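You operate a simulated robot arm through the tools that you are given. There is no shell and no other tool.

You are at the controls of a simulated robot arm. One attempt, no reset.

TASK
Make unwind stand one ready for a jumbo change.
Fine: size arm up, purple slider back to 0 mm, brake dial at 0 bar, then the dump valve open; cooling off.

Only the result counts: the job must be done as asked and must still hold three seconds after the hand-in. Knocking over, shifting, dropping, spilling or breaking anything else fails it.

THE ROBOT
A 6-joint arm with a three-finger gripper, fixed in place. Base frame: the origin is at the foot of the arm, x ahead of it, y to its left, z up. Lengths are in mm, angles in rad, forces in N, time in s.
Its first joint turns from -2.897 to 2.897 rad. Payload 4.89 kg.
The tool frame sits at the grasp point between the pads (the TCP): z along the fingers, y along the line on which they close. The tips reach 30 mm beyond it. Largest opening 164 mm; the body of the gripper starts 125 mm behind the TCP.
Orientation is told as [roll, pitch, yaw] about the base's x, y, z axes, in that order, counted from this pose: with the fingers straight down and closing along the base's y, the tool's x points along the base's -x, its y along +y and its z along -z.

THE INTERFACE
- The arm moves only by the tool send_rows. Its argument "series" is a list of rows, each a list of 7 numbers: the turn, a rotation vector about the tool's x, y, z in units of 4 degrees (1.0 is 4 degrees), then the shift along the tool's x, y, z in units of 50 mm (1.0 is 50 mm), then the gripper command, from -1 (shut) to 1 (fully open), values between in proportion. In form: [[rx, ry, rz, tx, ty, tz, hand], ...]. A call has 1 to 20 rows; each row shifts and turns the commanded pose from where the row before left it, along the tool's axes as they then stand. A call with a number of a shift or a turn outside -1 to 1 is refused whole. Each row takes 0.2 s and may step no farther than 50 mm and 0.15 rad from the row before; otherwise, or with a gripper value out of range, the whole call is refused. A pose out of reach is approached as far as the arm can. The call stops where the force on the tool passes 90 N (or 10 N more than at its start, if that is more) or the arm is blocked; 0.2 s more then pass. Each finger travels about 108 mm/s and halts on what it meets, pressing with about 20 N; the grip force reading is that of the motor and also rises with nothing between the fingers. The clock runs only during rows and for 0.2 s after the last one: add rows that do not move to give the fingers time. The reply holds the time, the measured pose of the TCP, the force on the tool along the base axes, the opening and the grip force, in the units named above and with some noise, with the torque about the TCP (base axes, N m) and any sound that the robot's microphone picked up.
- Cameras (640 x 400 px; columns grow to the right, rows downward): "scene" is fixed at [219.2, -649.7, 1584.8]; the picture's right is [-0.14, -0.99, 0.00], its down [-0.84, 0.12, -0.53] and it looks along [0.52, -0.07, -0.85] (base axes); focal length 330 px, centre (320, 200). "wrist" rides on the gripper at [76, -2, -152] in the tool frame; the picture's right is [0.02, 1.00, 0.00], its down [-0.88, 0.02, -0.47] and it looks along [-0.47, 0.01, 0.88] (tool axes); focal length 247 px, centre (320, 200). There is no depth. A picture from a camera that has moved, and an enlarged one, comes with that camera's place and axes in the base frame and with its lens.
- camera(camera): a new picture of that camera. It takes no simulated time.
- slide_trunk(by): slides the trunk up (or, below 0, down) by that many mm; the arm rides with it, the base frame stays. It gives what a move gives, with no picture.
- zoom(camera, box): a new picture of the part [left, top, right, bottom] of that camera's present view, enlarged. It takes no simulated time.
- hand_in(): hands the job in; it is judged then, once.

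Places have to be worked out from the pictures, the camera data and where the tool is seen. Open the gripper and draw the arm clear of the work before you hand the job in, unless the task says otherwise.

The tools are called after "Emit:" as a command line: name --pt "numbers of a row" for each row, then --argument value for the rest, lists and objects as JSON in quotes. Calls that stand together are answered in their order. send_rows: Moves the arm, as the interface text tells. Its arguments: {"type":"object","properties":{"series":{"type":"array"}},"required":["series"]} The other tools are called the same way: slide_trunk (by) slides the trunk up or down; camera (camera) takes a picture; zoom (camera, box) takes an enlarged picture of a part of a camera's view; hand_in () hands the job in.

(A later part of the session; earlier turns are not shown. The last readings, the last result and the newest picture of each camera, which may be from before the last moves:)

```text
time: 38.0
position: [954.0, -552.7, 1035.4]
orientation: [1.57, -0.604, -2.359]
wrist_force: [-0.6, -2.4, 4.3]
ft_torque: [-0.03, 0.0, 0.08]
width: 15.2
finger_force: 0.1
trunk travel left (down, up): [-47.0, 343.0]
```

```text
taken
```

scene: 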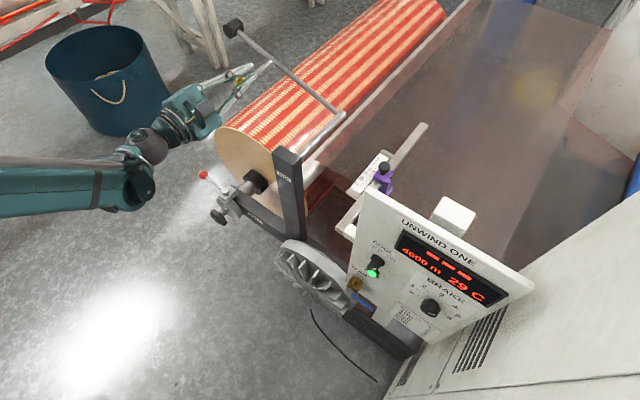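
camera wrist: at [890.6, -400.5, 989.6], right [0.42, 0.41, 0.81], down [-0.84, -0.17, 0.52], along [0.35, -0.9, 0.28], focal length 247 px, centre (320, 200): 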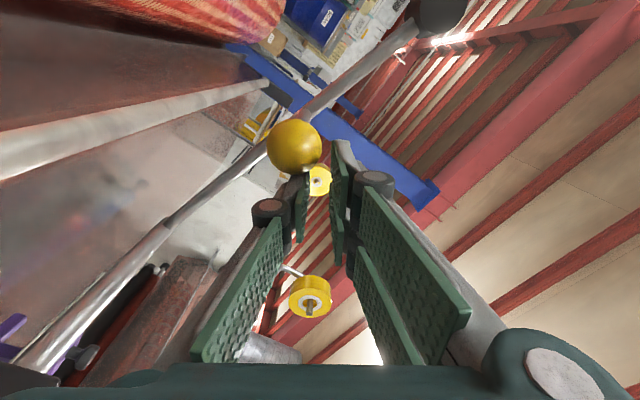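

The arm stays up on its own (zero contact force, display still dashes). I zoom in to see whether it is at an end stop or could go farther.

Emit:
zoom --camera "scene" --box '[210, 0, 370, 130]'

Emit:
zoom --camera "scene" --box '[260, 90, 380, 200]'

Emit:
zoom --camera "wrist" --box '[200, 60, 440, 210]'

Emit:
zoom --camera "scene" --box '[350, 200, 530, 340]'

```text
3.08 times, centred on (290, 65) of scene
camera zoom: at [219.2, -649.7, 1584.8], right [-0.14, -0.99, 0.0], down [-0.84, 0.12, -0.53], along [0.52, -0.07, -0.85], focal length 1014 px, centre (412, 615)
```

zoom: 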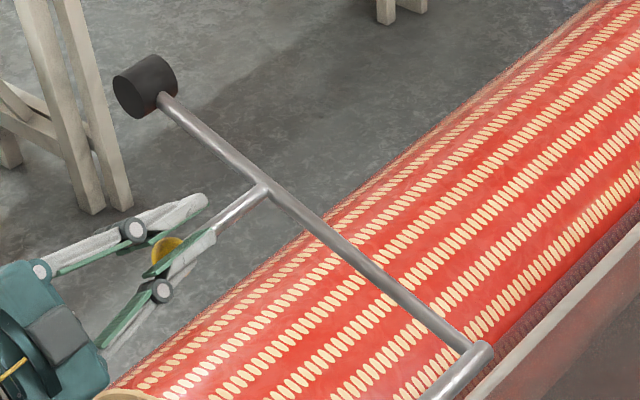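

```text
3.64 times, centred on (320, 145) of scene
camera zoom: at [219.2, -649.7, 1584.8], right [-0.14, -0.99, 0.0], down [-0.84, 0.12, -0.53], along [0.52, -0.07, -0.85], focal length 1198 px, centre (320, 400)
```

zoom: 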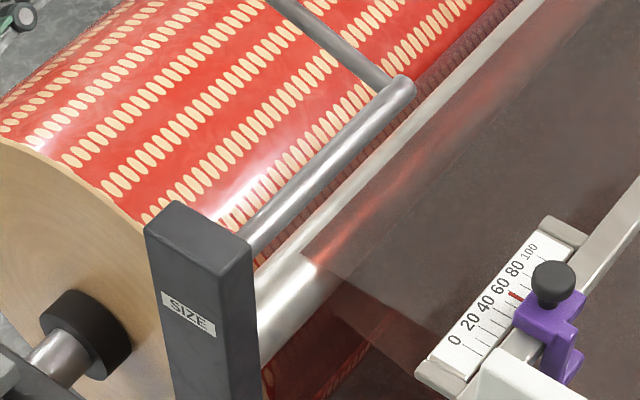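

```text
2.67 times, centred on (320, 135) of wrist
camera zoom: at [890.6, -400.5, 989.6], right [0.42, 0.41, 0.81], down [-0.84, -0.17, 0.52], along [0.35, -0.9, 0.28], focal length 659 px, centre (320, 373)
```

zoom: 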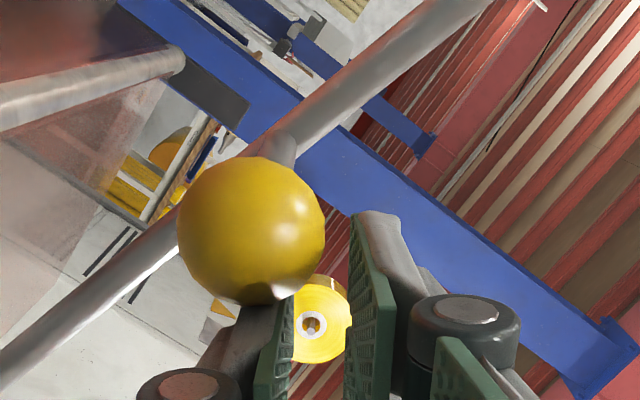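

```text
2.86 times, centred on (440, 270) of scene
camera zoom: at [219.2, -649.7, 1584.8], right [-0.14, -0.99, 0.0], down [-0.84, 0.12, -0.53], along [0.52, -0.07, -0.85], focal length 941 px, centre (-23, 0)
```

zoom: 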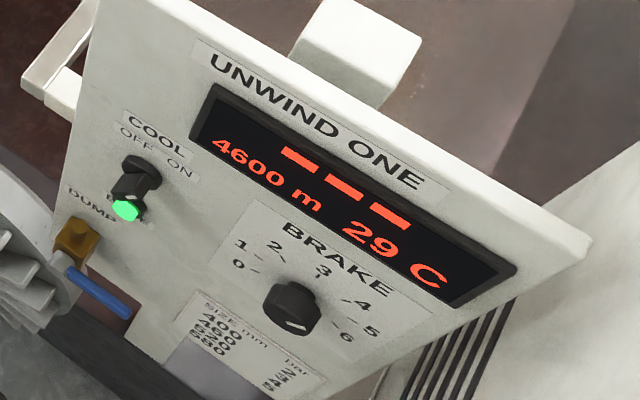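

The arm rests about 48° above its old position. To learn whether this is its end stop, I back off, re-centre on the ball, regrip it and push gently.

Emit:
send_rows --pt "0 0 0 0 0 -0.6 -0.8" --pt "0 0 0 0 0 -0.6 -0.8" --pt "0 0 0 0.3 -0.16 0 0" --pt "0 0 0 0.3 -0.16 0 0" --pt "0 0 0 0 0 0 0"

Emit:
camera --camera "wrist"

```text
time: 39.2
position: [922.7, -500.0, 1003.3]
orientation: [1.568, -0.604, -2.36]
wrist_force: [0.0, -0.3, 0.2]
ft_torque: [0.0, 0.03, 0.06]
width: 82.0
finger_force: 0.0
trunk travel left (down, up): [-47.0, 343.0]
```

```text
taken
camera wrist: at [859.8, -346.8, 958.7], right [0.42, 0.41, 0.81], down [-0.84, -0.17, 0.52], along [0.35, -0.9, 0.28], focal length 247 px, centre (320, 200)
```

wrist: 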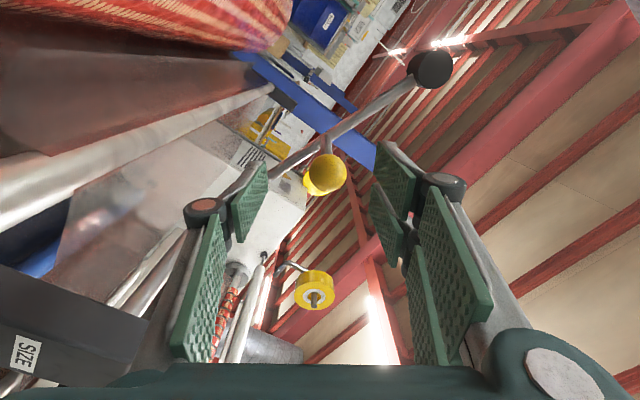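

Ball shows ~7 mm off in tool y and ~9 mm in tool x. I correct, advance 58 mm and regrip.

Emit:
send_rows --pt "0 0 0 -0.18 0.135 0 0" --pt "0 0 0 0 0 0.58 0" --pt "0 0 0 0 0 0.58 0"

Emit:
camera --camera "wrist"

```text
time: 40.0
position: [962.1, -544.8, 1014.5]
orientation: [1.568, -0.604, -2.36]
wrist_force: [-0.7, 1.1, 0.8]
ft_torque: [0.08, 0.08, 0.07]
width: 82.1
finger_force: 0.0
trunk travel left (down, up): [-47.0, 343.0]
```

```text
taken
camera wrist: at [898.6, -392.3, 969.7], right [0.42, 0.41, 0.81], down [-0.84, -0.17, 0.52], along [0.35, -0.9, 0.28], focal length 247 px, centre (320, 200)
```

wrist: 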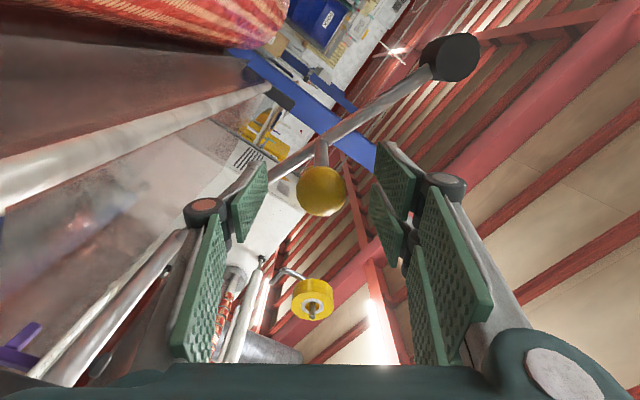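

The ball is centred (arm at about +19°, i.e. ~50° of lift). I grip it and test with a small 3 mm upward push.

Emit:
send_rows --pt "0 0 0 0 0 0 -1" --pt "0 0 0 0 0 0 -1" --pt "0 0 0 0 0 0 -1"

Emit:
send_rows --pt "0 0 0 -0.048 0.035 0 -1" --pt "0 0 0 0 0 0 -1"

```text
time: 40.8
position: [962.9, -543.6, 1015.1]
orientation: [1.569, -0.608, -2.36]
wrist_force: [13.2, 0.0, 8.9]
ft_torque: [-0.33, 0.14, -0.06]
width: 33.7
finger_force: 45.3
trunk travel left (down, up): [-47.0, 343.0]
```

```text
time: 41.4
position: [962.1, -545.1, 1015.7]
orientation: [1.568, -0.605, -2.36]
wrist_force: [22.8, 0.2, -5.2]
ft_torque: [0.1, 0.06, 0.16]
width: 33.7
finger_force: 44.8
trunk travel left (down, up): [-47.0, 343.0]
```

Slight rise in counter-force (~15 N) with hardly any movement. I push 3 mm more to be sure.

Emit:
send_rows --pt "0 0 0 -0.048 0.035 0 -1" --pt "0 0 0 0 0 0 -1"

Emit:
send_rows --pt "0 0 0 -0.048 0.035 0 -1" --pt "0 0 0 0 0 0 -1"

```text
time: 42.0
position: [960.8, -546.2, 1017.0]
orientation: [1.565, -0.605, -2.357]
wrist_force: [4.6, 13.6, -40.4]
ft_torque: [0.25, 0.1, 0.11]
width: 34.2
finger_force: 45.3
trunk travel left (down, up): [-47.0, 343.0]
```

```text
time: 42.6
position: [959.4, -549.2, 1019.7]
orientation: [1.565, -0.602, -2.361]
wrist_force: [-12.2, -2.3, -60.4]
ft_torque: [0.06, 0.1, -0.36]
width: 34.0
finger_force: 45.4
trunk travel left (down, up): [-47.0, 343.0]
```

Force climbs ~10 N/mm without travel: that is the upper end stop. I relax the push, open the gripper, and back away, then check that the arm stays up.

Emit:
send_rows --pt "0 0 0 0.08 -0.058 0 -1" --pt "0 0 0 0 0 0 0" --pt "0 0 0 0 0 0 0" --pt "0 0 0 0 0 -0.6 0" --pt "0 0 0 0 0 -0.6 0"

Emit:
camera --camera "wrist"

Emit:
camera --camera "scene"

```text
time: 43.8
position: [919.5, -501.0, 1019.9]
orientation: [1.568, -0.604, -2.36]
wrist_force: [0.1, -0.2, -0.7]
ft_torque: [-0.05, -0.08, -0.01]
width: 81.9
finger_force: 0.1
trunk travel left (down, up): [-47.0, 343.0]
```

```text
taken
camera wrist: at [856.4, -348.9, 974.9], right [0.42, 0.41, 0.81], down [-0.84, -0.17, 0.52], along [0.35, -0.9, 0.28], focal length 247 px, centre (320, 200)
```

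wrist: 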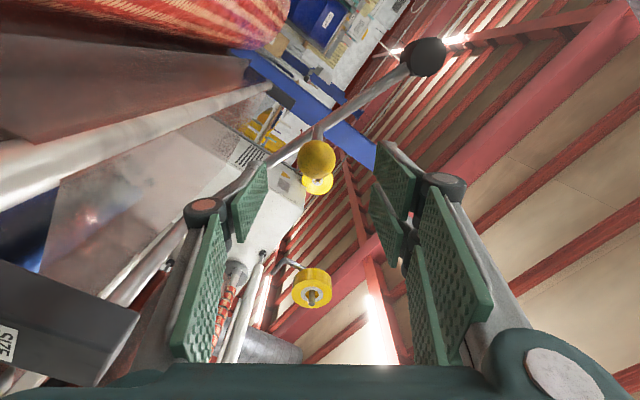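

```text
taken
```

scene: 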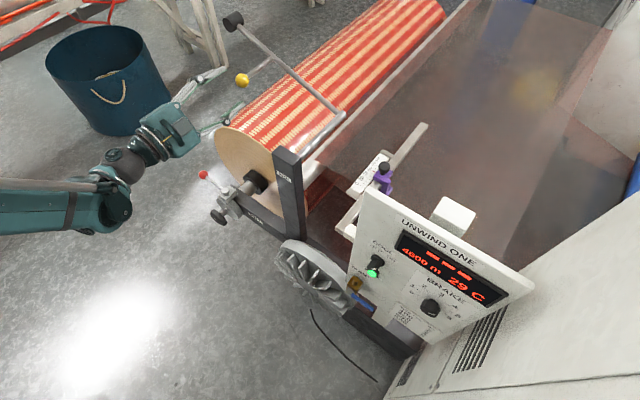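

The arm stays up at its stop with the display showing dashes. Next is the slider (knob est. d 1104, left -130, z 940): I raise the trunk 200 mm, and roll the tool back level before crossing over.

Emit:
slide_trunk --by 200

Emit:
send_rows --pt "0 0 -1 0 0 0 0" --pt "0 0 -1 0 0 0 0" --pt "0 0 -1 0 0 0 0" --pt "0 0 -1 0 0 0 0" --pt "0 0 -1 0 0 0 0" --pt "0 0 -1 0 0 0 0" --pt "0 0 -1 0 0 0 0" --pt "0 0 -1 0 0 0 0" --pt "0 0 -1 0 0 0 0" --pt "0 0 -1 0 0 0 0" --pt "0 0 -1 0 0 0 0" --pt "0 0 -1 0 0 0 0" --pt "0 0 -1 0 0 0 0" --pt "0 0 -0.85 0 0 0 0"

```text
time: 46.0
position: [919.7, -501.5, 1220.0]
orientation: [1.571, -0.603, -2.361]
wrist_force: [-1.0, -0.2, -0.5]
ft_torque: [-0.01, -0.04, -0.02]
width: 81.7
finger_force: 0.0
trunk travel left (down, up): [-247.0, 143.0]
```

```text
time: 49.0
position: [919.8, -500.4, 1219.4]
orientation: [-0.757, -1.569, -0.035]
wrist_force: [0.2, 0.2, 0.6]
ft_torque: [0.01, 0.01, 0.0]
width: 82.0
finger_force: 0.1
trunk travel left (down, up): [-247.0, 143.0]
```

Tool is level again. I cross over to left -129 while pitching 40° downward, staying above 1200 mm.

Emit:
send_rows --pt "0 1 0 0 -0.85 0 0" --pt "0 1 0 0 -0.85 0 0" --pt "0 1 0 0 -0.85 0 0" --pt "0 1 0 0 -0.85 0 0" --pt "0 1 0 0 -0.85 0 0" --pt "0 1 0 0 -0.85 0 0" --pt "0 1 0 0 -0.85 0 0" --pt "0 1 0 0 -0.85 0 0" --pt "0 1 0 0 -0.85 0 0" --pt "0 1 0 0 -0.85 0 0"

Emit:
camera --camera "wrist"

Emit:
camera --camera "scene"

```text
time: 51.1
position: [684.1, -720.5, 1230.1]
orientation: [-0.294, -0.927, -0.621]
wrist_force: [-3.4, -2.6, -0.1]
ft_torque: [0.26, -0.27, 0.51]
width: 82.1
finger_force: 0.1
out of reach, approached as far as the arm can: row 6, 7, 8, 9, 10
trunk travel left (down, up): [-247.0, 143.0]
```

```text
taken
camera wrist: at [576.1, -589.6, 1256.7], right [0.74, 0.65, -0.19], down [0.23, 0.03, 0.97], along [0.64, -0.76, -0.13], focal length 247 px, centre (320, 200)
```

wrist: 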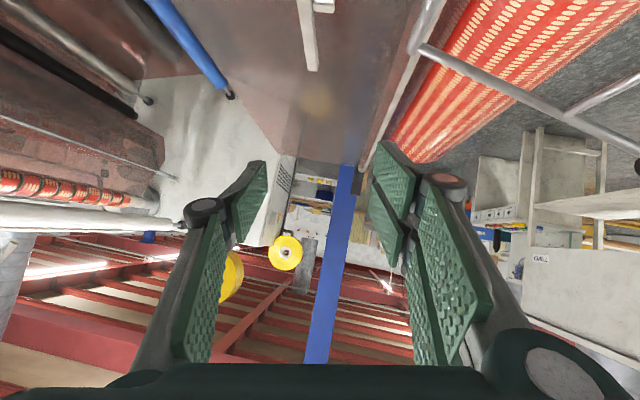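

```text
taken
```

scene: 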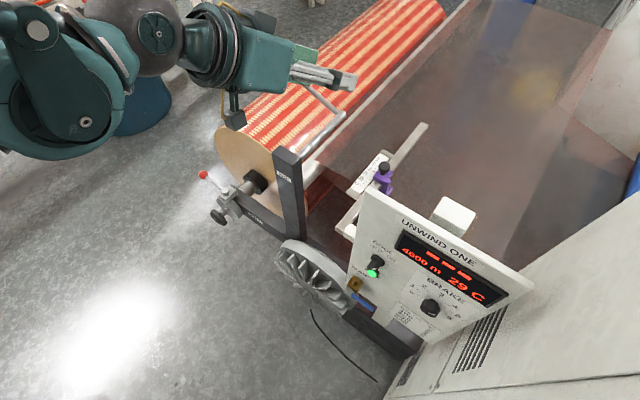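

Past left≈50 the wrist could not follow and the tool skewed (now d 993, left -26, z 1230). I retreat toward the base first, then restore the orientation to a clean 45° downward pitch.

Emit:
send_rows --pt "0 0 0 0.479 -0.352 -0.555 0" --pt "0 0 0 0.479 -0.352 -0.555 0" --pt "0 0 0 0.479 -0.352 -0.555 0" --pt "0 0 0 0.479 -0.352 -0.555 0" --pt "-0.61 0.56 0.34 0 0 0 0" --pt "-0.61 0.56 0.34 0 0 0 0" --pt "-0.61 0.56 0.34 0 0 0 0" --pt "-0.61 0.56 0.34 0 0 0 0"

Emit:
camera --camera "wrist"

Emit:
camera --camera "scene"

```text
time: 53.0
position: [587.3, -612.2, 1229.1]
orientation: [-0.295, -0.926, -0.615]
wrist_force: [0.0, -0.1, 0.2]
ft_torque: [-0.03, -0.02, -0.01]
width: 82.1
finger_force: 0.0
out of reach, approached as far as the arm can: row 1, 2, 3, 4, 5, 6, 7, 8
trunk travel left (down, up): [-247.0, 143.0]
```

```text
taken
camera wrist: at [477.3, -482.3, 1255.5], right [0.73, 0.65, -0.19], down [0.23, 0.03, 0.97], along [0.64, -0.76, -0.13], focal length 247 px, centre (320, 200)
```

wrist: 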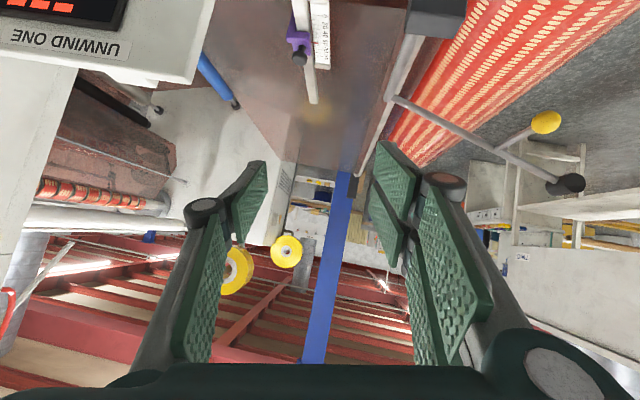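

```text
taken
```

scene: 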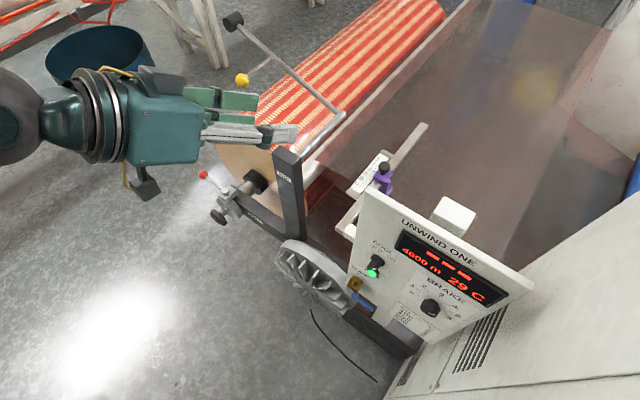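

The orientation is frozen as if a wrist joint sits at its limit, so the way out is back on the left side. I probe: move back left toward +200 and see whether the tool frees up.

Emit:
send_rows --pt "0 0 0 0 0.9 0 0" --pt "0 0 0 0 0.9 0 0" --pt "0 0 0 0 0.9 0 0" --pt "0 0 0 0 0.9 0 0"

Emit:
send_rows --pt "0 1 0 0 0 0 0" --pt "0 1 0 0 0 0 0"

Emit:
zoom --camera "scene" --box '[0, 0, 320, 200]'

```text
time: 54.0
position: [719.7, -495.4, 1196.2]
orientation: [-0.295, -0.927, -0.616]
wrist_force: [-0.2, -0.4, -0.2]
ft_torque: [0.08, -0.08, 0.08]
width: 82.1
finger_force: 0.1
trunk travel left (down, up): [-247.0, 143.0]
```

```text
time: 54.5
position: [718.2, -495.0, 1196.4]
orientation: [-0.253, -0.792, -0.671]
wrist_force: [-0.3, 0.2, 0.3]
ft_torque: [0.03, -0.02, 0.01]
width: 81.8
finger_force: 0.1
trunk travel left (down, up): [-247.0, 143.0]
```

```text
2.00 times, centred on (160, 100) of scene
camera zoom: at [219.2, -649.7, 1584.8], right [-0.14, -0.99, 0.0], down [-0.84, 0.12, -0.53], along [0.52, -0.07, -0.85], focal length 659 px, centre (640, 400)
```

zoom: 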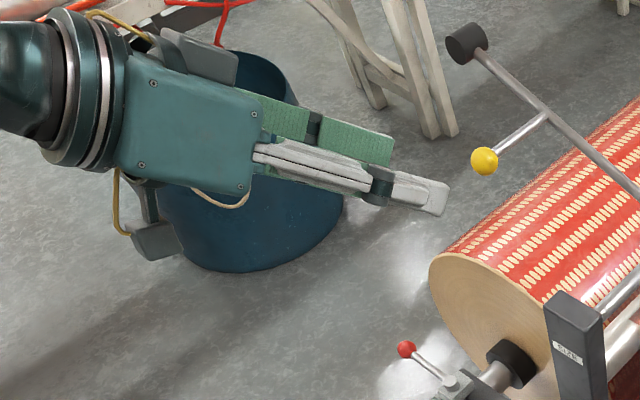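

That freed it: the tool turns normally on this side. I bring it to a clean 30°-from-vertical pitch at -45° yaw here, then cross over with the steep pitch.

Emit:
send_rows --pt "-0.65 0.995 0.2 0 0 0 0" --pt "-0.65 0.995 0.2 0 0 0 0" --pt "-0.65 0.995 0.2 0 0 0 0" --pt "-0.65 0.995 0.2 0 0 0 0"

Emit:
send_rows --pt "0 0 0 0 -0.9 0 0" --pt "0 0 0 0 -0.9 0 0" --pt "0 0 0 0 -0.9 0 0" --pt "0 0 0 0 -0.9 0 0" --pt "0 0 0 0 -0.9 0 0" --pt "0 0 0 0 -0.9 0 0"

Emit:
camera --camera "wrist"

```text
time: 55.5
position: [720.5, -489.1, 1197.0]
orientation: [-0.104, -0.633, -0.755]
wrist_force: [-1.0, -0.4, 0.0]
ft_torque: [0.09, -0.08, 0.09]
width: 81.8
finger_force: 0.0
out of reach, approached as far as the arm can: row 3, 4
trunk travel left (down, up): [-247.0, 143.0]
```

```text
time: 57.0
position: [565.5, -618.7, 1228.8]
orientation: [-0.253, -0.654, -0.727]
wrist_force: [-1.1, -1.5, -0.4]
ft_torque: [0.2, -0.13, 0.12]
width: 82.0
finger_force: 0.1
out of reach, approached as far as the arm can: row 1, 2, 3, 4, 5, 6
trunk travel left (down, up): [-247.0, 143.0]
```

```text
taken
camera wrist: at [476.8, -491.2, 1299.7], right [0.74, 0.63, -0.21], down [0.41, -0.18, 0.89], along [0.53, -0.75, -0.39], focal length 247 px, centre (320, 200)
```

wrist: 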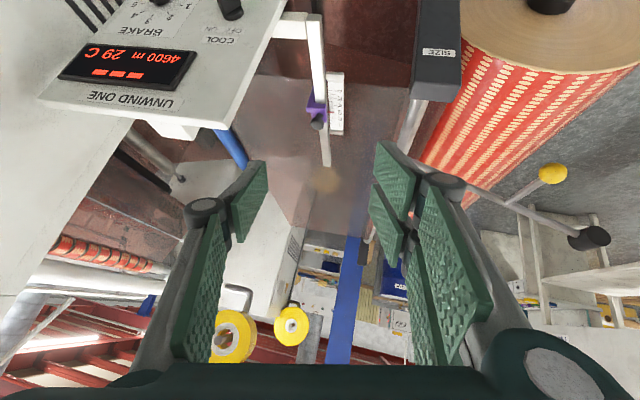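

Still limited on that side, so it matters how the arm is folded. I look at the scene camera to understand the arm's current posture.

Emit:
camera --camera "scene"

Emit:
zoom --camera "scene" --box '[0, 0, 260, 200]'

```text
taken
```

scene: 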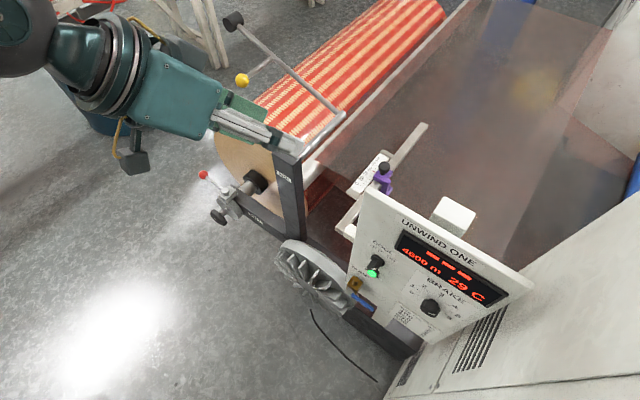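

```text
2.00 times, centred on (130, 100) of scene
camera zoom: at [219.2, -649.7, 1584.8], right [-0.14, -0.99, 0.0], down [-0.84, 0.12, -0.53], along [0.52, -0.07, -0.85], focal length 659 px, centre (700, 400)
```

zoom: 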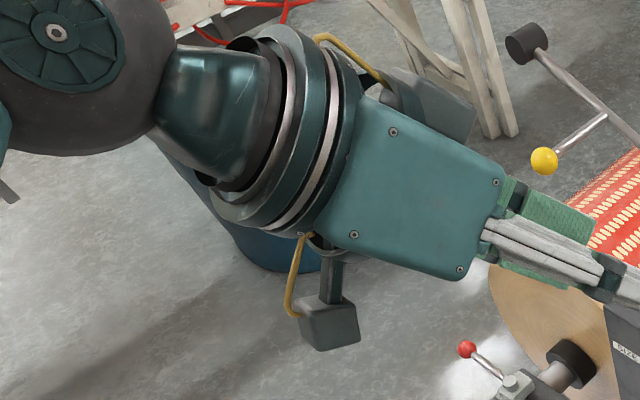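

I suspect the last joint (tool roll) is at its limit. The gripper is symmetric, so I test rolling it the free way (+rz), which worked for 124° during the arc.

Emit:
send_rows --pt "0 0 1 0 0 0 0" --pt "0 0 1 0 0 0 0" --pt "0 0 1 0 0 0 0" --pt "0 0 1 0 0 0 0" --pt "0 0 1 0 0 0 0"

Emit:
send_rows --pt "0 0 0 0 -0.5 0 0" --pt "0 0 0 0 -0.5 0 0"

```text
time: 58.1
position: [570.3, -610.1, 1228.4]
orientation: [0.012, -0.692, -1.142]
wrist_force: [-0.4, 0.0, -0.4]
ft_torque: [0.0, 0.01, 0.01]
width: 81.9
finger_force: 0.1
out of reach, approached as far as the arm can: row 1
trunk travel left (down, up): [-247.0, 143.0]
```

```text
time: 58.8
position: [540.3, -620.8, 1226.4]
orientation: [-0.007, -0.699, -1.139]
wrist_force: [0.0, 0.4, -0.4]
ft_torque: [-0.02, 0.09, -0.06]
width: 82.2
finger_force: 0.0
out of reach, approached as far as the arm can: row 1, 2
trunk travel left (down, up): [-247.0, 143.0]
```

The pattern fits a roll-bend-roll wrist whose forearm-roll joint is at its limit in this fold. To swap back to the starting fold, I swing the tool from low-right through the forearm direction to slightly up-left, staying in free space at z≈1226.

Emit:
send_rows --pt "-0.31 -1 -0.26 0 0 0 0" --pt "-0.31 -1 -0.26 0 0 0 0" --pt "-0.31 -1 -0.26 0 0 0 0" --pt "-0.31 -1 -0.26 0 0 0 0" --pt "-0.31 -1 -0.26 0 0 0 0" --pt "-0.38 -1 -0.14 0 0 0 0" --pt "-0.38 -1 -0.14 0 0 0 0" --pt "-0.38 -1 -0.14 0 0 0 0" --pt "-0.38 -1 -0.14 0 0 0 0" --pt "-0.38 -1 -0.14 0 0 0 0" --pt "-0.4 -1 0 0 0 0 0" --pt "-0.4 -1 0 0 0 0 0"

Emit:
camera --camera "scene"

```text
time: 61.4
position: [568.2, -594.8, 1240.1]
orientation: [-0.826, -1.463, -0.034]
wrist_force: [0.2, -0.7, -0.7]
ft_torque: [-0.05, -0.03, -0.01]
width: 82.1
finger_force: 0.1
out of reach, approached as far as the arm can: row 1, 6, 7, 8, 9, 10, 11, 12
trunk travel left (down, up): [-247.0, 143.0]
```

```text
taken
```

scene: 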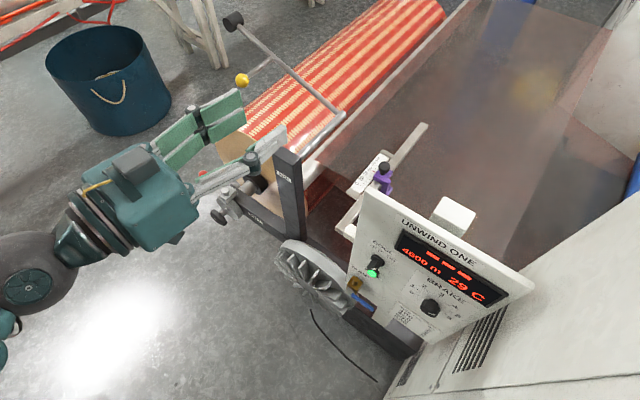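

Tool is now nearly level, pointing 4.5° right of the arm plane. I continue yawing left and slightly up to carry it past the forearm axis.

Emit:
send_rows --pt "-1 -0.7 0 0 0 0 0" --pt "-1 -0.7 0 0 0 0 0" --pt "-1 -0.7 0 0 0 0 0" --pt "-1 -0.7 0 0 0 0 0" --pt "-1 0 0 0 0 0 0" --pt "-1 0 0 0 0 0 0"

Emit:
camera --camera "wrist"

```text
time: 62.8
position: [570.4, -593.7, 1251.8]
orientation: [-2.294, -1.396, 1.796]
wrist_force: [-0.4, -0.1, -0.3]
ft_torque: [0.0, -0.02, -0.11]
width: 82.1
finger_force: 0.0
out of reach, approached as far as the arm can: row 1, 2
trunk travel left (down, up): [-247.0, 143.0]
```

```text
taken
camera wrist: at [438.4, -536.8, 1159.0], right [0.48, 0.87, -0.15], down [-0.44, 0.39, 0.81], along [0.76, -0.32, 0.57], focal length 247 px, centre (320, 200)
```

wrist: 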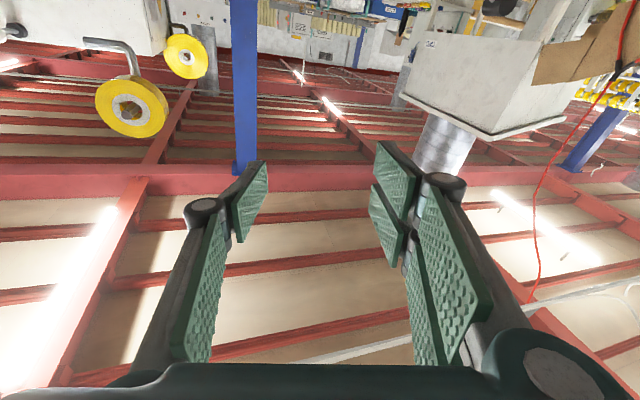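

The last rows went through without complaint: the tool now points 17° left and 7° up, which should be the starting fold. I pitch down on this side to confirm.

Emit:
send_rows --pt "0 1 0 0 0 0 0" --pt "0 1 0 0 0 0 0" --pt "0 1 0 0 0 0 0" --pt "0 1 0 0 0 0 0" --pt "0 1 0 0 0 0 0" --pt "0 1 0 0 0 0 0" --pt "0 1 0 0 0 0 0" --pt "0 1 0 0 0 0 0" --pt "0 1 0 0 0 0 0" --pt "0 1 0 0 0 0 0" --pt "0 1 0 0 0 0 0" --pt "0 1 0 0 0 0 0"

Emit:
camera --camera "wrist"

```text
time: 65.3
position: [568.7, -594.0, 1251.2]
orientation: [-0.197, -0.838, -0.357]
wrist_force: [-0.7, 0.3, 0.2]
ft_torque: [-0.03, 0.02, 0.01]
width: 82.0
finger_force: 0.0
trunk travel left (down, up): [-247.0, 143.0]
```

```text
taken
camera wrist: at [426.2, -510.1, 1294.5], right [0.47, 0.87, -0.15], down [0.27, 0.02, 0.96], along [0.84, -0.49, -0.23], focal length 247 px, centre (320, 200)
```

wrist: 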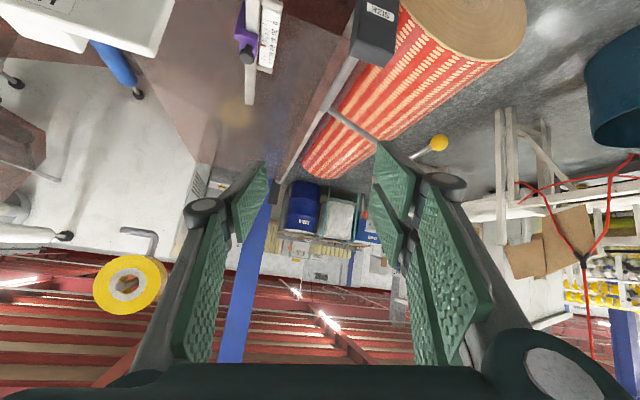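

No limits hit now - the arm is back in its original fold. I set the approach attitude for the slider: 45° down, yawed 20° to the right so the wrist stays left of the panel edge.

Emit:
send_rows --pt "0.665 0.182 0.9375 0 0 0 0" --pt "0.665 0.182 0.9375 0 0 0 0" --pt "0.665 0.182 0.9375 0 0 0 0" --pt "0.665 0.182 0.9375 0 0 0 0" --pt "0.665 0.182 0.9375 0 0 0 0" --pt "0.665 0.182 0.9375 0 0 0 0" --pt "0.665 0.182 0.9375 0 0 0 0" --pt "0.665 0.182 0.9375 0 0 0 0"

Emit:
camera --camera "wrist"

```text
time: 67.2
position: [570.5, -593.7, 1252.9]
orientation: [0.003, -0.787, -1.139]
wrist_force: [-0.8, -0.3, -1.1]
ft_torque: [0.01, -0.01, 0.02]
width: 82.0
finger_force: 0.0
trunk travel left (down, up): [-247.0, 143.0]
```

```text
taken
camera wrist: at [498.9, -447.6, 1305.7], right [0.9, 0.44, -0.01], down [0.14, -0.25, 0.96], along [0.41, -0.86, -0.29], focal length 247 px, centre (320, 200)
```

wrist: 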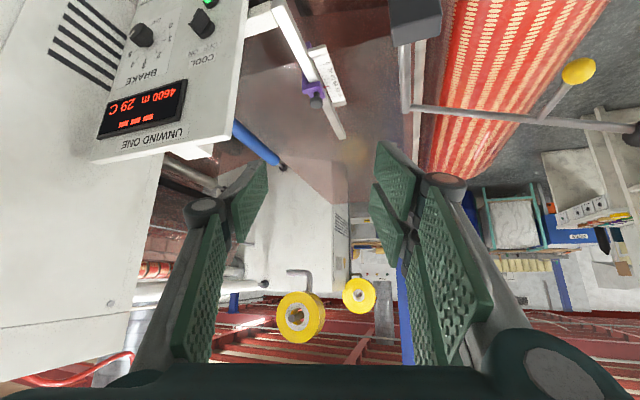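

Attitude is exact (pitch -0.787, yaw -1.139). I zoom on the slider and measure it from here.

Emit:
zoom --camera "wrist" --box '[240, 0, 380, 140]'

Emit:
zoom --camera "scene" --box '[330, 120, 430, 240]'

```text
2.86 times, centred on (310, 70) of wrist
camera zoom: at [498.9, -447.6, 1305.7], right [0.9, 0.44, -0.01], down [0.14, -0.25, 0.96], along [0.41, -0.86, -0.29], focal length 706 px, centre (349, 571)
```

zoom: 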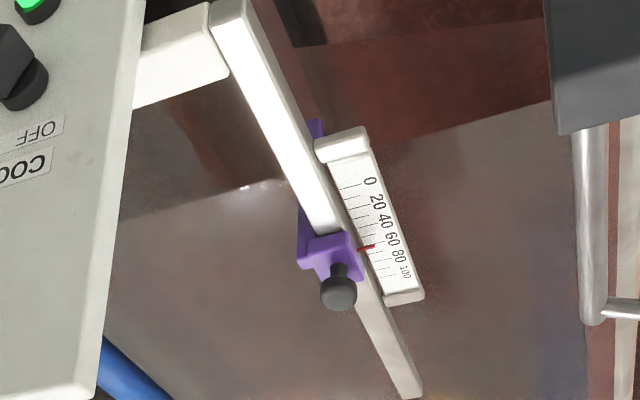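

```text
3.33 times, centred on (380, 180) of scene
camera zoom: at [219.2, -649.7, 1584.8], right [-0.14, -0.99, 0.0], down [-0.84, 0.12, -0.53], along [0.52, -0.07, -0.85], focal length 1098 px, centre (120, 267)
```

zoom: 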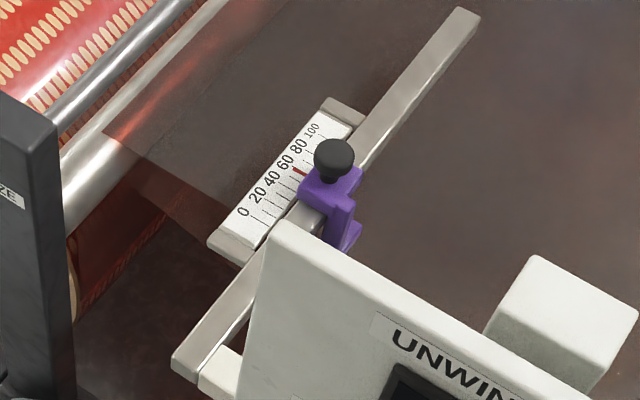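

Knob triangulates to d 1102.6, left -131.6, z 938; the scale zero is at d≈1052, so the slider stands near 50 mm. I yaw 10° more to clear the panel edge and move in to ~100 mm short of the knob.

Emit:
send_rows --pt "0.885 0 0.885 0 0 0 0" --pt "0.885 0 0.885 0 0 0 0" --pt "0 0 0 0.034 0.118 0.9 -0.2" --pt "0 0 0 0.034 0.118 0.9 -0.2" --pt "0 0 0 0.034 0.118 0.9 -0.2" --pt "0 0 0 0.034 0.118 0.9 -0.2"

Emit:
camera --camera "wrist"

Emit:
camera --camera "scene"

```text
time: 68.5
position: [622.6, -703.3, 1118.6]
orientation: [0.005, -0.786, -1.311]
wrist_force: [-0.4, 0.5, 0.5]
ft_torque: [0.01, -0.09, 0.1]
width: 65.7
finger_force: 0.1
trunk travel left (down, up): [-247.0, 143.0]
```

```text
taken
camera wrist: at [578.6, -547.5, 1172.6], right [0.96, 0.27, -0.01], down [0.09, -0.27, 0.96], along [0.26, -0.92, -0.29], focal length 247 px, centre (320, 200)
```

wrist: 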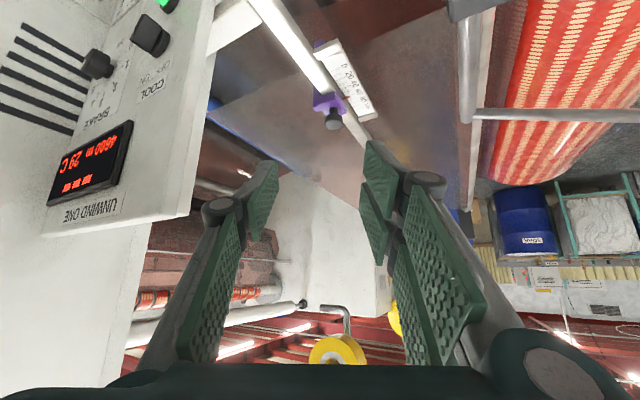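

```text
taken
```

scene: 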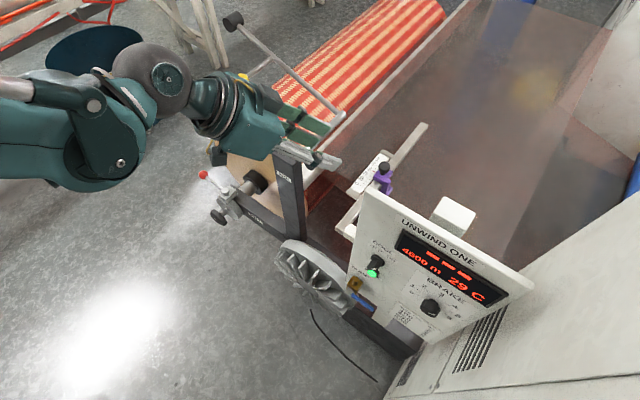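

The knob is in view ahead between the fingers. I enlarge it to read the scale and to refine the knob's place.

Emit:
zoom --camera "wrist" --box '[290, 40, 400, 140]'

```text
4.00 times, centred on (345, 90) of wrist
camera zoom: at [578.6, -547.5, 1172.6], right [0.96, 0.27, -0.01], down [0.09, -0.27, 0.96], along [0.26, -0.92, -0.29], focal length 988 px, centre (220, 640)
```

zoom: 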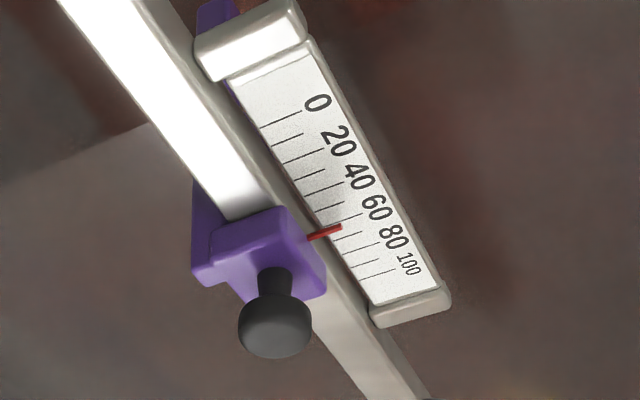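

Refined knob centre: d 1105, left -130.5, z 936.5 (29 mm wide). I advance along the tool by 180 mm with a 20 mm sideways correction, leaving ~60 mm to go.

Emit:
send_rows --pt "0 0 0 0 0.103 0.9 -0.2" --pt "0 0 0 0 0.103 0.9 -0.2" --pt "0 0 0 0 0.103 0.9 -0.2" --pt "0 0 0 0 0.103 0.9 -0.2"

Emit:
camera --camera "wrist"

Emit:
camera --camera "scene"

```text
time: 69.5
position: [677.0, -821.3, 990.4]
orientation: [0.004, -0.785, -1.312]
wrist_force: [-0.2, 2.6, 0.8]
ft_torque: [-0.01, -0.03, -0.01]
width: 65.7
finger_force: 0.1
trunk travel left (down, up): [-247.0, 143.0]
```

```text
taken
camera wrist: at [632.2, -664.8, 1043.7], right [0.96, 0.27, -0.01], down [0.09, -0.27, 0.96], along [0.26, -0.92, -0.29], focal length 247 px, centre (320, 200)
```

wrist: 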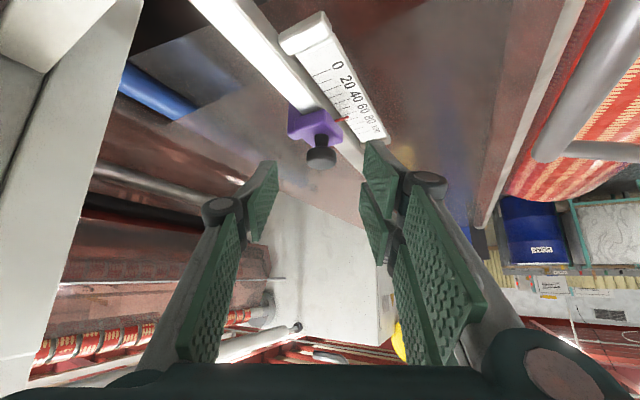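

```text
taken
```

scene: 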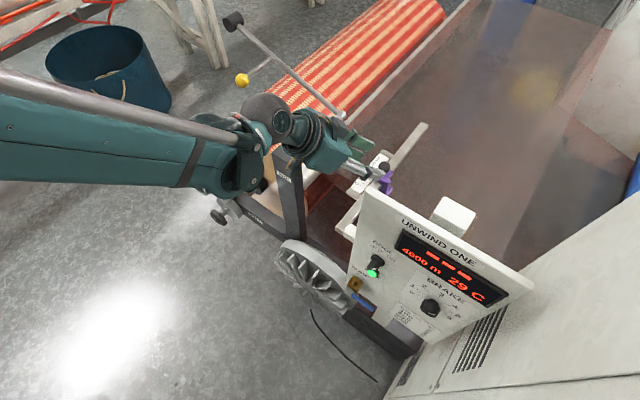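

Knob is dead ahead at 76 mm (picture matches the prediction). I advance 58 mm and check before closing.

Emit:
send_rows --pt "0 0 0 0 0 0.58 -0.2" --pt "0 0 0 0 -0.02 0.58 -0.2"

Emit:
camera --camera "wrist"

Emit:
zoom --camera "scene" --box '[260, 80, 460, 230]'

```text
time: 70.2
position: [686.8, -860.4, 952.3]
orientation: [0.006, -0.786, -1.311]
wrist_force: [-1.3, 1.7, 1.9]
ft_torque: [0.04, -0.04, 0.04]
width: 65.6
finger_force: 0.1
trunk travel left (down, up): [-247.0, 143.0]
```

```text
taken
camera wrist: at [643.1, -704.8, 1006.1], right [0.96, 0.27, -0.01], down [0.09, -0.27, 0.96], along [0.26, -0.92, -0.29], focal length 247 px, centre (320, 200)
```

wrist: 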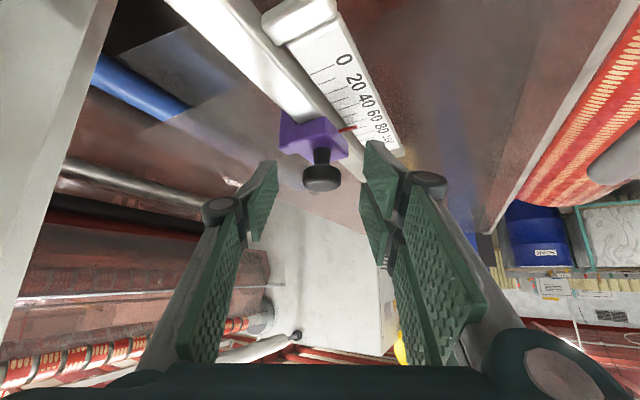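

```text
2.67 times, centred on (360, 155) of scene
camera zoom: at [219.2, -649.7, 1584.8], right [-0.14, -0.99, 0.0], down [-0.84, 0.12, -0.53], along [0.52, -0.07, -0.85], focal length 879 px, centre (213, 320)
```

zoom: 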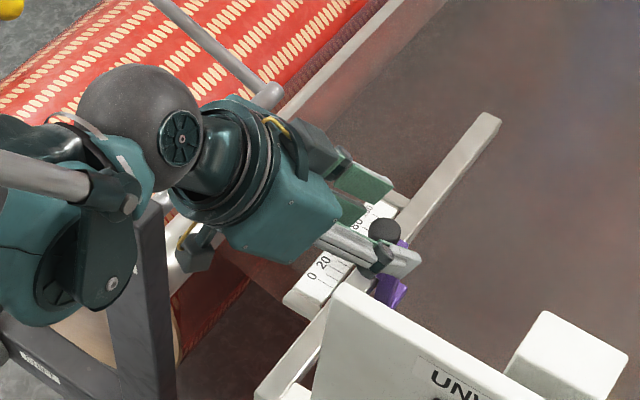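

The knob lies between the pads, ~22 mm ahead of the TCP (within the 30 mm fingertip reach). I close on it.

Emit:
send_rows --pt "0 0 0 0 0 0.08 -0.2" --pt "0 0 0 0 0 0 -1" --pt "0 0 0 0 0 0 -1" --pt "0 0 0 0 0 0 -1"

Emit:
camera --camera "wrist"

```text
time: 71.2
position: [689.9, -864.4, 949.0]
orientation: [0.003, -0.786, -1.308]
wrist_force: [10.6, 11.0, -4.0]
ft_torque: [0.21, -0.2, 0.23]
width: 28.4
finger_force: 45.3
trunk travel left (down, up): [-247.0, 143.0]
```

```text
taken
camera wrist: at [644.7, -708.3, 1001.9], right [0.96, 0.28, -0.01], down [0.09, -0.27, 0.96], along [0.26, -0.92, -0.29], focal length 247 px, centre (320, 200)
```

wrist: 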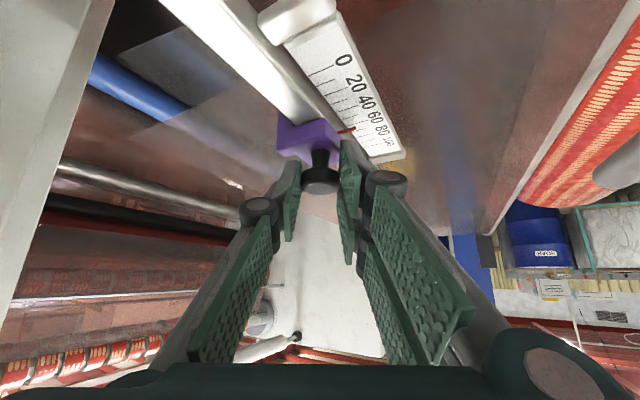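

Knob gripped (28.4 mm). I pull it straight back (-d) 30 mm in 10 mm steps.

Emit:
send_rows --pt "0 0 0 0.1223 -0.1003 -0.1224 -1" --pt "0 0 0 0.1223 -0.1003 -0.1224 -1" --pt "0 0 0 0.1223 -0.1003 -0.1224 -1"

Emit:
camera --camera "wrist"

Emit:
zoom --camera "scene" --box '[330, 140, 430, 210]'

```text
time: 72.0
position: [667.7, -844.1, 949.4]
orientation: [0.004, -0.783, -1.31]
wrist_force: [15.0, 13.9, -13.0]
ft_torque: [0.18, -0.19, 0.2]
width: 28.6
finger_force: 45.2
trunk travel left (down, up): [-247.0, 143.0]
```

```text
taken
camera wrist: at [624.3, -687.8, 1002.0], right [0.96, 0.27, -0.01], down [0.09, -0.27, 0.96], along [0.26, -0.92, -0.29], focal length 247 px, centre (320, 200)
```

wrist: 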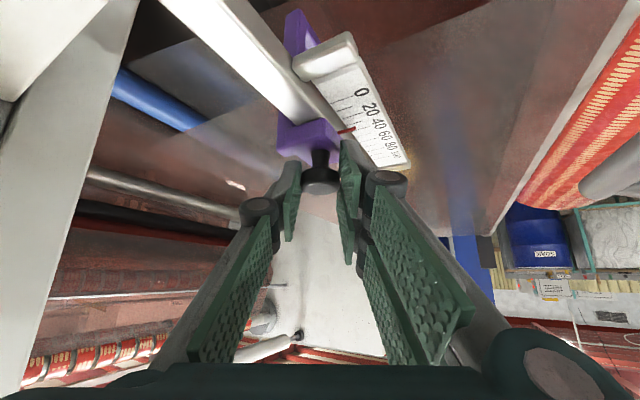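

```text
5.71 times, centred on (380, 175) of scene
camera zoom: at [219.2, -649.7, 1584.8], right [-0.14, -0.99, 0.0], down [-0.84, 0.12, -0.53], along [0.52, -0.07, -0.85], focal length 1883 px, centre (-23, 343)
```

zoom: 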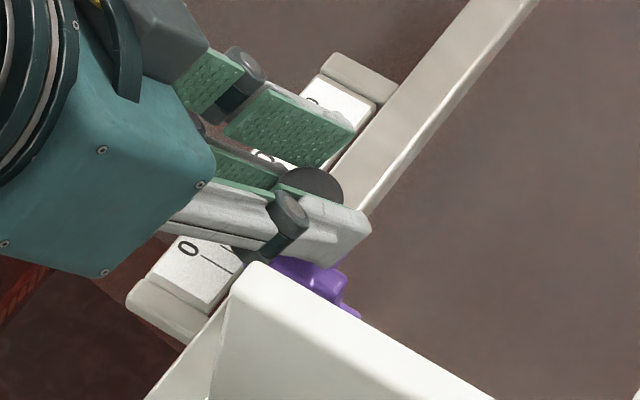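

The slider follows smoothly (moved 30 mm). I read the scale closely.

Emit:
zoom --camera "wrist" --box '[270, 20, 430, 180]'

```text
2.50 times, centred on (350, 100) of wrist
camera zoom: at [624.3, -687.8, 1002.0], right [0.96, 0.27, -0.01], down [0.09, -0.27, 0.96], along [0.26, -0.92, -0.29], focal length 617 px, centre (245, 450)
```

zoom: 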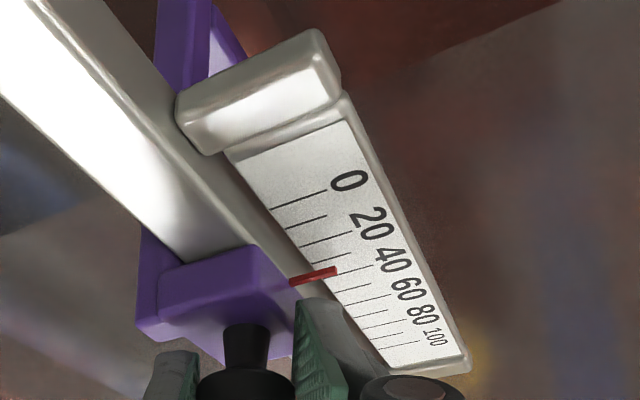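

The apparent reading is ~36 with ~16 mm of parallax, so true is about 20 mm. I pull 17 mm more, watching for an end stop.

Emit:
send_rows --pt "0 0 0 0.104 -0.0853 -0.104 -1" --pt "0 0 0 0.104 -0.0853 -0.104 -1"

Emit:
zoom --camera "wrist" --box '[270, 20, 430, 180]'

Emit:
zoom --camera "scene" --box '[330, 150, 430, 220]'

```text
time: 72.5
position: [657.0, -831.6, 949.4]
orientation: [0.004, -0.787, -1.309]
wrist_force: [18.4, 15.9, -5.5]
ft_torque: [0.55, -0.12, 0.23]
width: 28.6
finger_force: 45.3
trunk travel left (down, up): [-247.0, 143.0]
```

```text
2.50 times, centred on (350, 100) of wrist
camera zoom: at [612.1, -675.6, 1001.8], right [0.96, 0.28, -0.01], down [0.09, -0.27, 0.96], along [0.26, -0.92, -0.29], focal length 617 px, centre (245, 450)
```

zoom: 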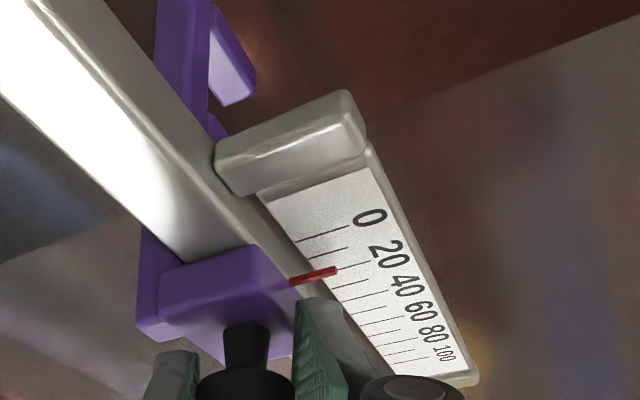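

```text
5.71 times, centred on (380, 185) of scene
camera zoom: at [219.2, -649.7, 1584.8], right [-0.14, -0.99, 0.0], down [-0.84, 0.12, -0.53], along [0.52, -0.07, -0.85], focal length 1883 px, centre (-23, 286)
```

zoom: 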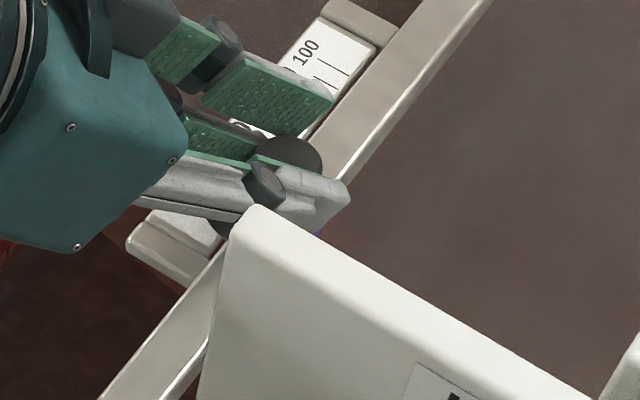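

Apparent 19 minus parallax (~19 at this angle) puts the slider at about 0-1.5 mm. I nudge 1.5 mm more and check the d-force for an end stop.

Emit:
send_rows --pt "0 0 0 0.0183 -0.015 -0.0184 -1" --pt "0 0 0 0 0 0 -1"

Emit:
zoom --camera "wrist" --box '[320, 60, 400, 140]'

```text
time: 73.2
position: [654.7, -831.0, 948.1]
orientation: [0.003, -0.785, -1.309]
wrist_force: [24.2, 23.3, -1.6]
ft_torque: [0.21, -0.42, 0.35]
width: 28.1
finger_force: 45.4
trunk travel left (down, up): [-247.0, 143.0]
```

```text
5.00 times, centred on (360, 100) of wrist
camera zoom: at [610.6, -674.3, 1001.8], right [0.96, 0.28, -0.01], down [0.09, -0.27, 0.96], along [0.26, -0.92, -0.29], focal length 1235 px, centre (120, 700)
```

zoom: 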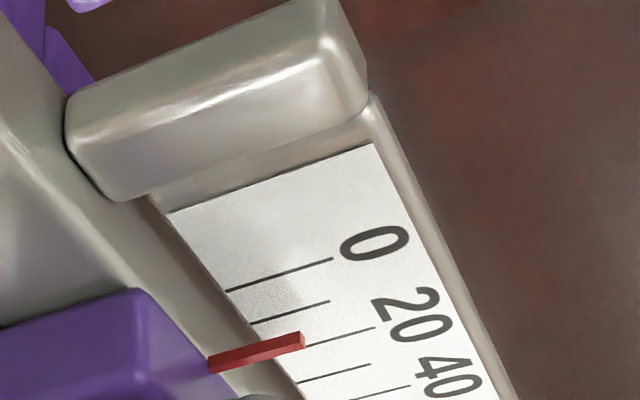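

No clear stop felt. I release and back straight out so both cameras can see the pointer, then measure precisely.

Emit:
send_rows --pt "0 0 0 0 0 0 -0.2" --pt "0 0 0 0 0 0 -0.2" --pt "0 0 0 0 0 -0.8 -0.2" --pt "0 0 0 0 0 -0.9 -0.2" --pt "0 0 0 0 0 -0.9 -0.2" --pt "0 0 0 0 0 -0.9 -0.2"

Emit:
zoom --camera "scene" --box '[335, 145, 405, 215]'

Emit:
zoom --camera "wrist" --box '[280, 20, 400, 140]'

```text
time: 74.5
position: [619.5, -716.0, 1070.5]
orientation: [0.004, -0.784, -1.311]
wrist_force: [1.2, -1.3, -1.4]
ft_torque: [0.06, 0.04, -0.03]
width: 65.7
finger_force: 0.0
trunk travel left (down, up): [-247.0, 143.0]
```

```text
5.71 times, centred on (370, 180) of scene
camera zoom: at [219.2, -649.7, 1584.8], right [-0.14, -0.99, 0.0], down [-0.84, 0.12, -0.53], along [0.52, -0.07, -0.85], focal length 1883 px, centre (34, 314)
```

zoom: 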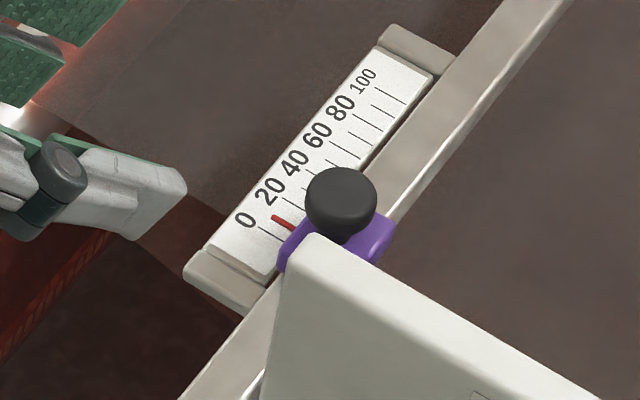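

```text
3.33 times, centred on (340, 80) of wrist
camera zoom: at [576.4, -559.0, 1124.2], right [0.96, 0.27, -0.01], down [0.09, -0.28, 0.96], along [0.26, -0.92, -0.29], focal length 823 px, centre (253, 600)
```

zoom: 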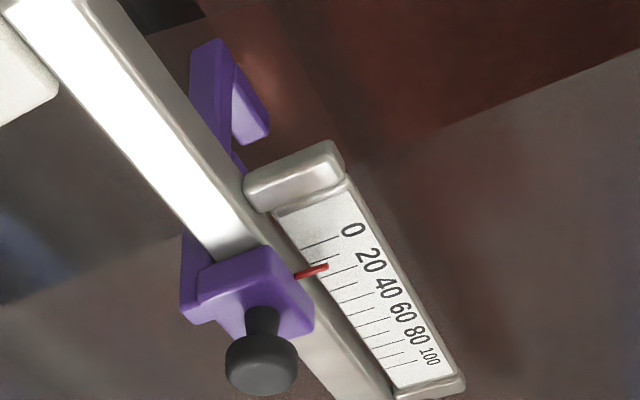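

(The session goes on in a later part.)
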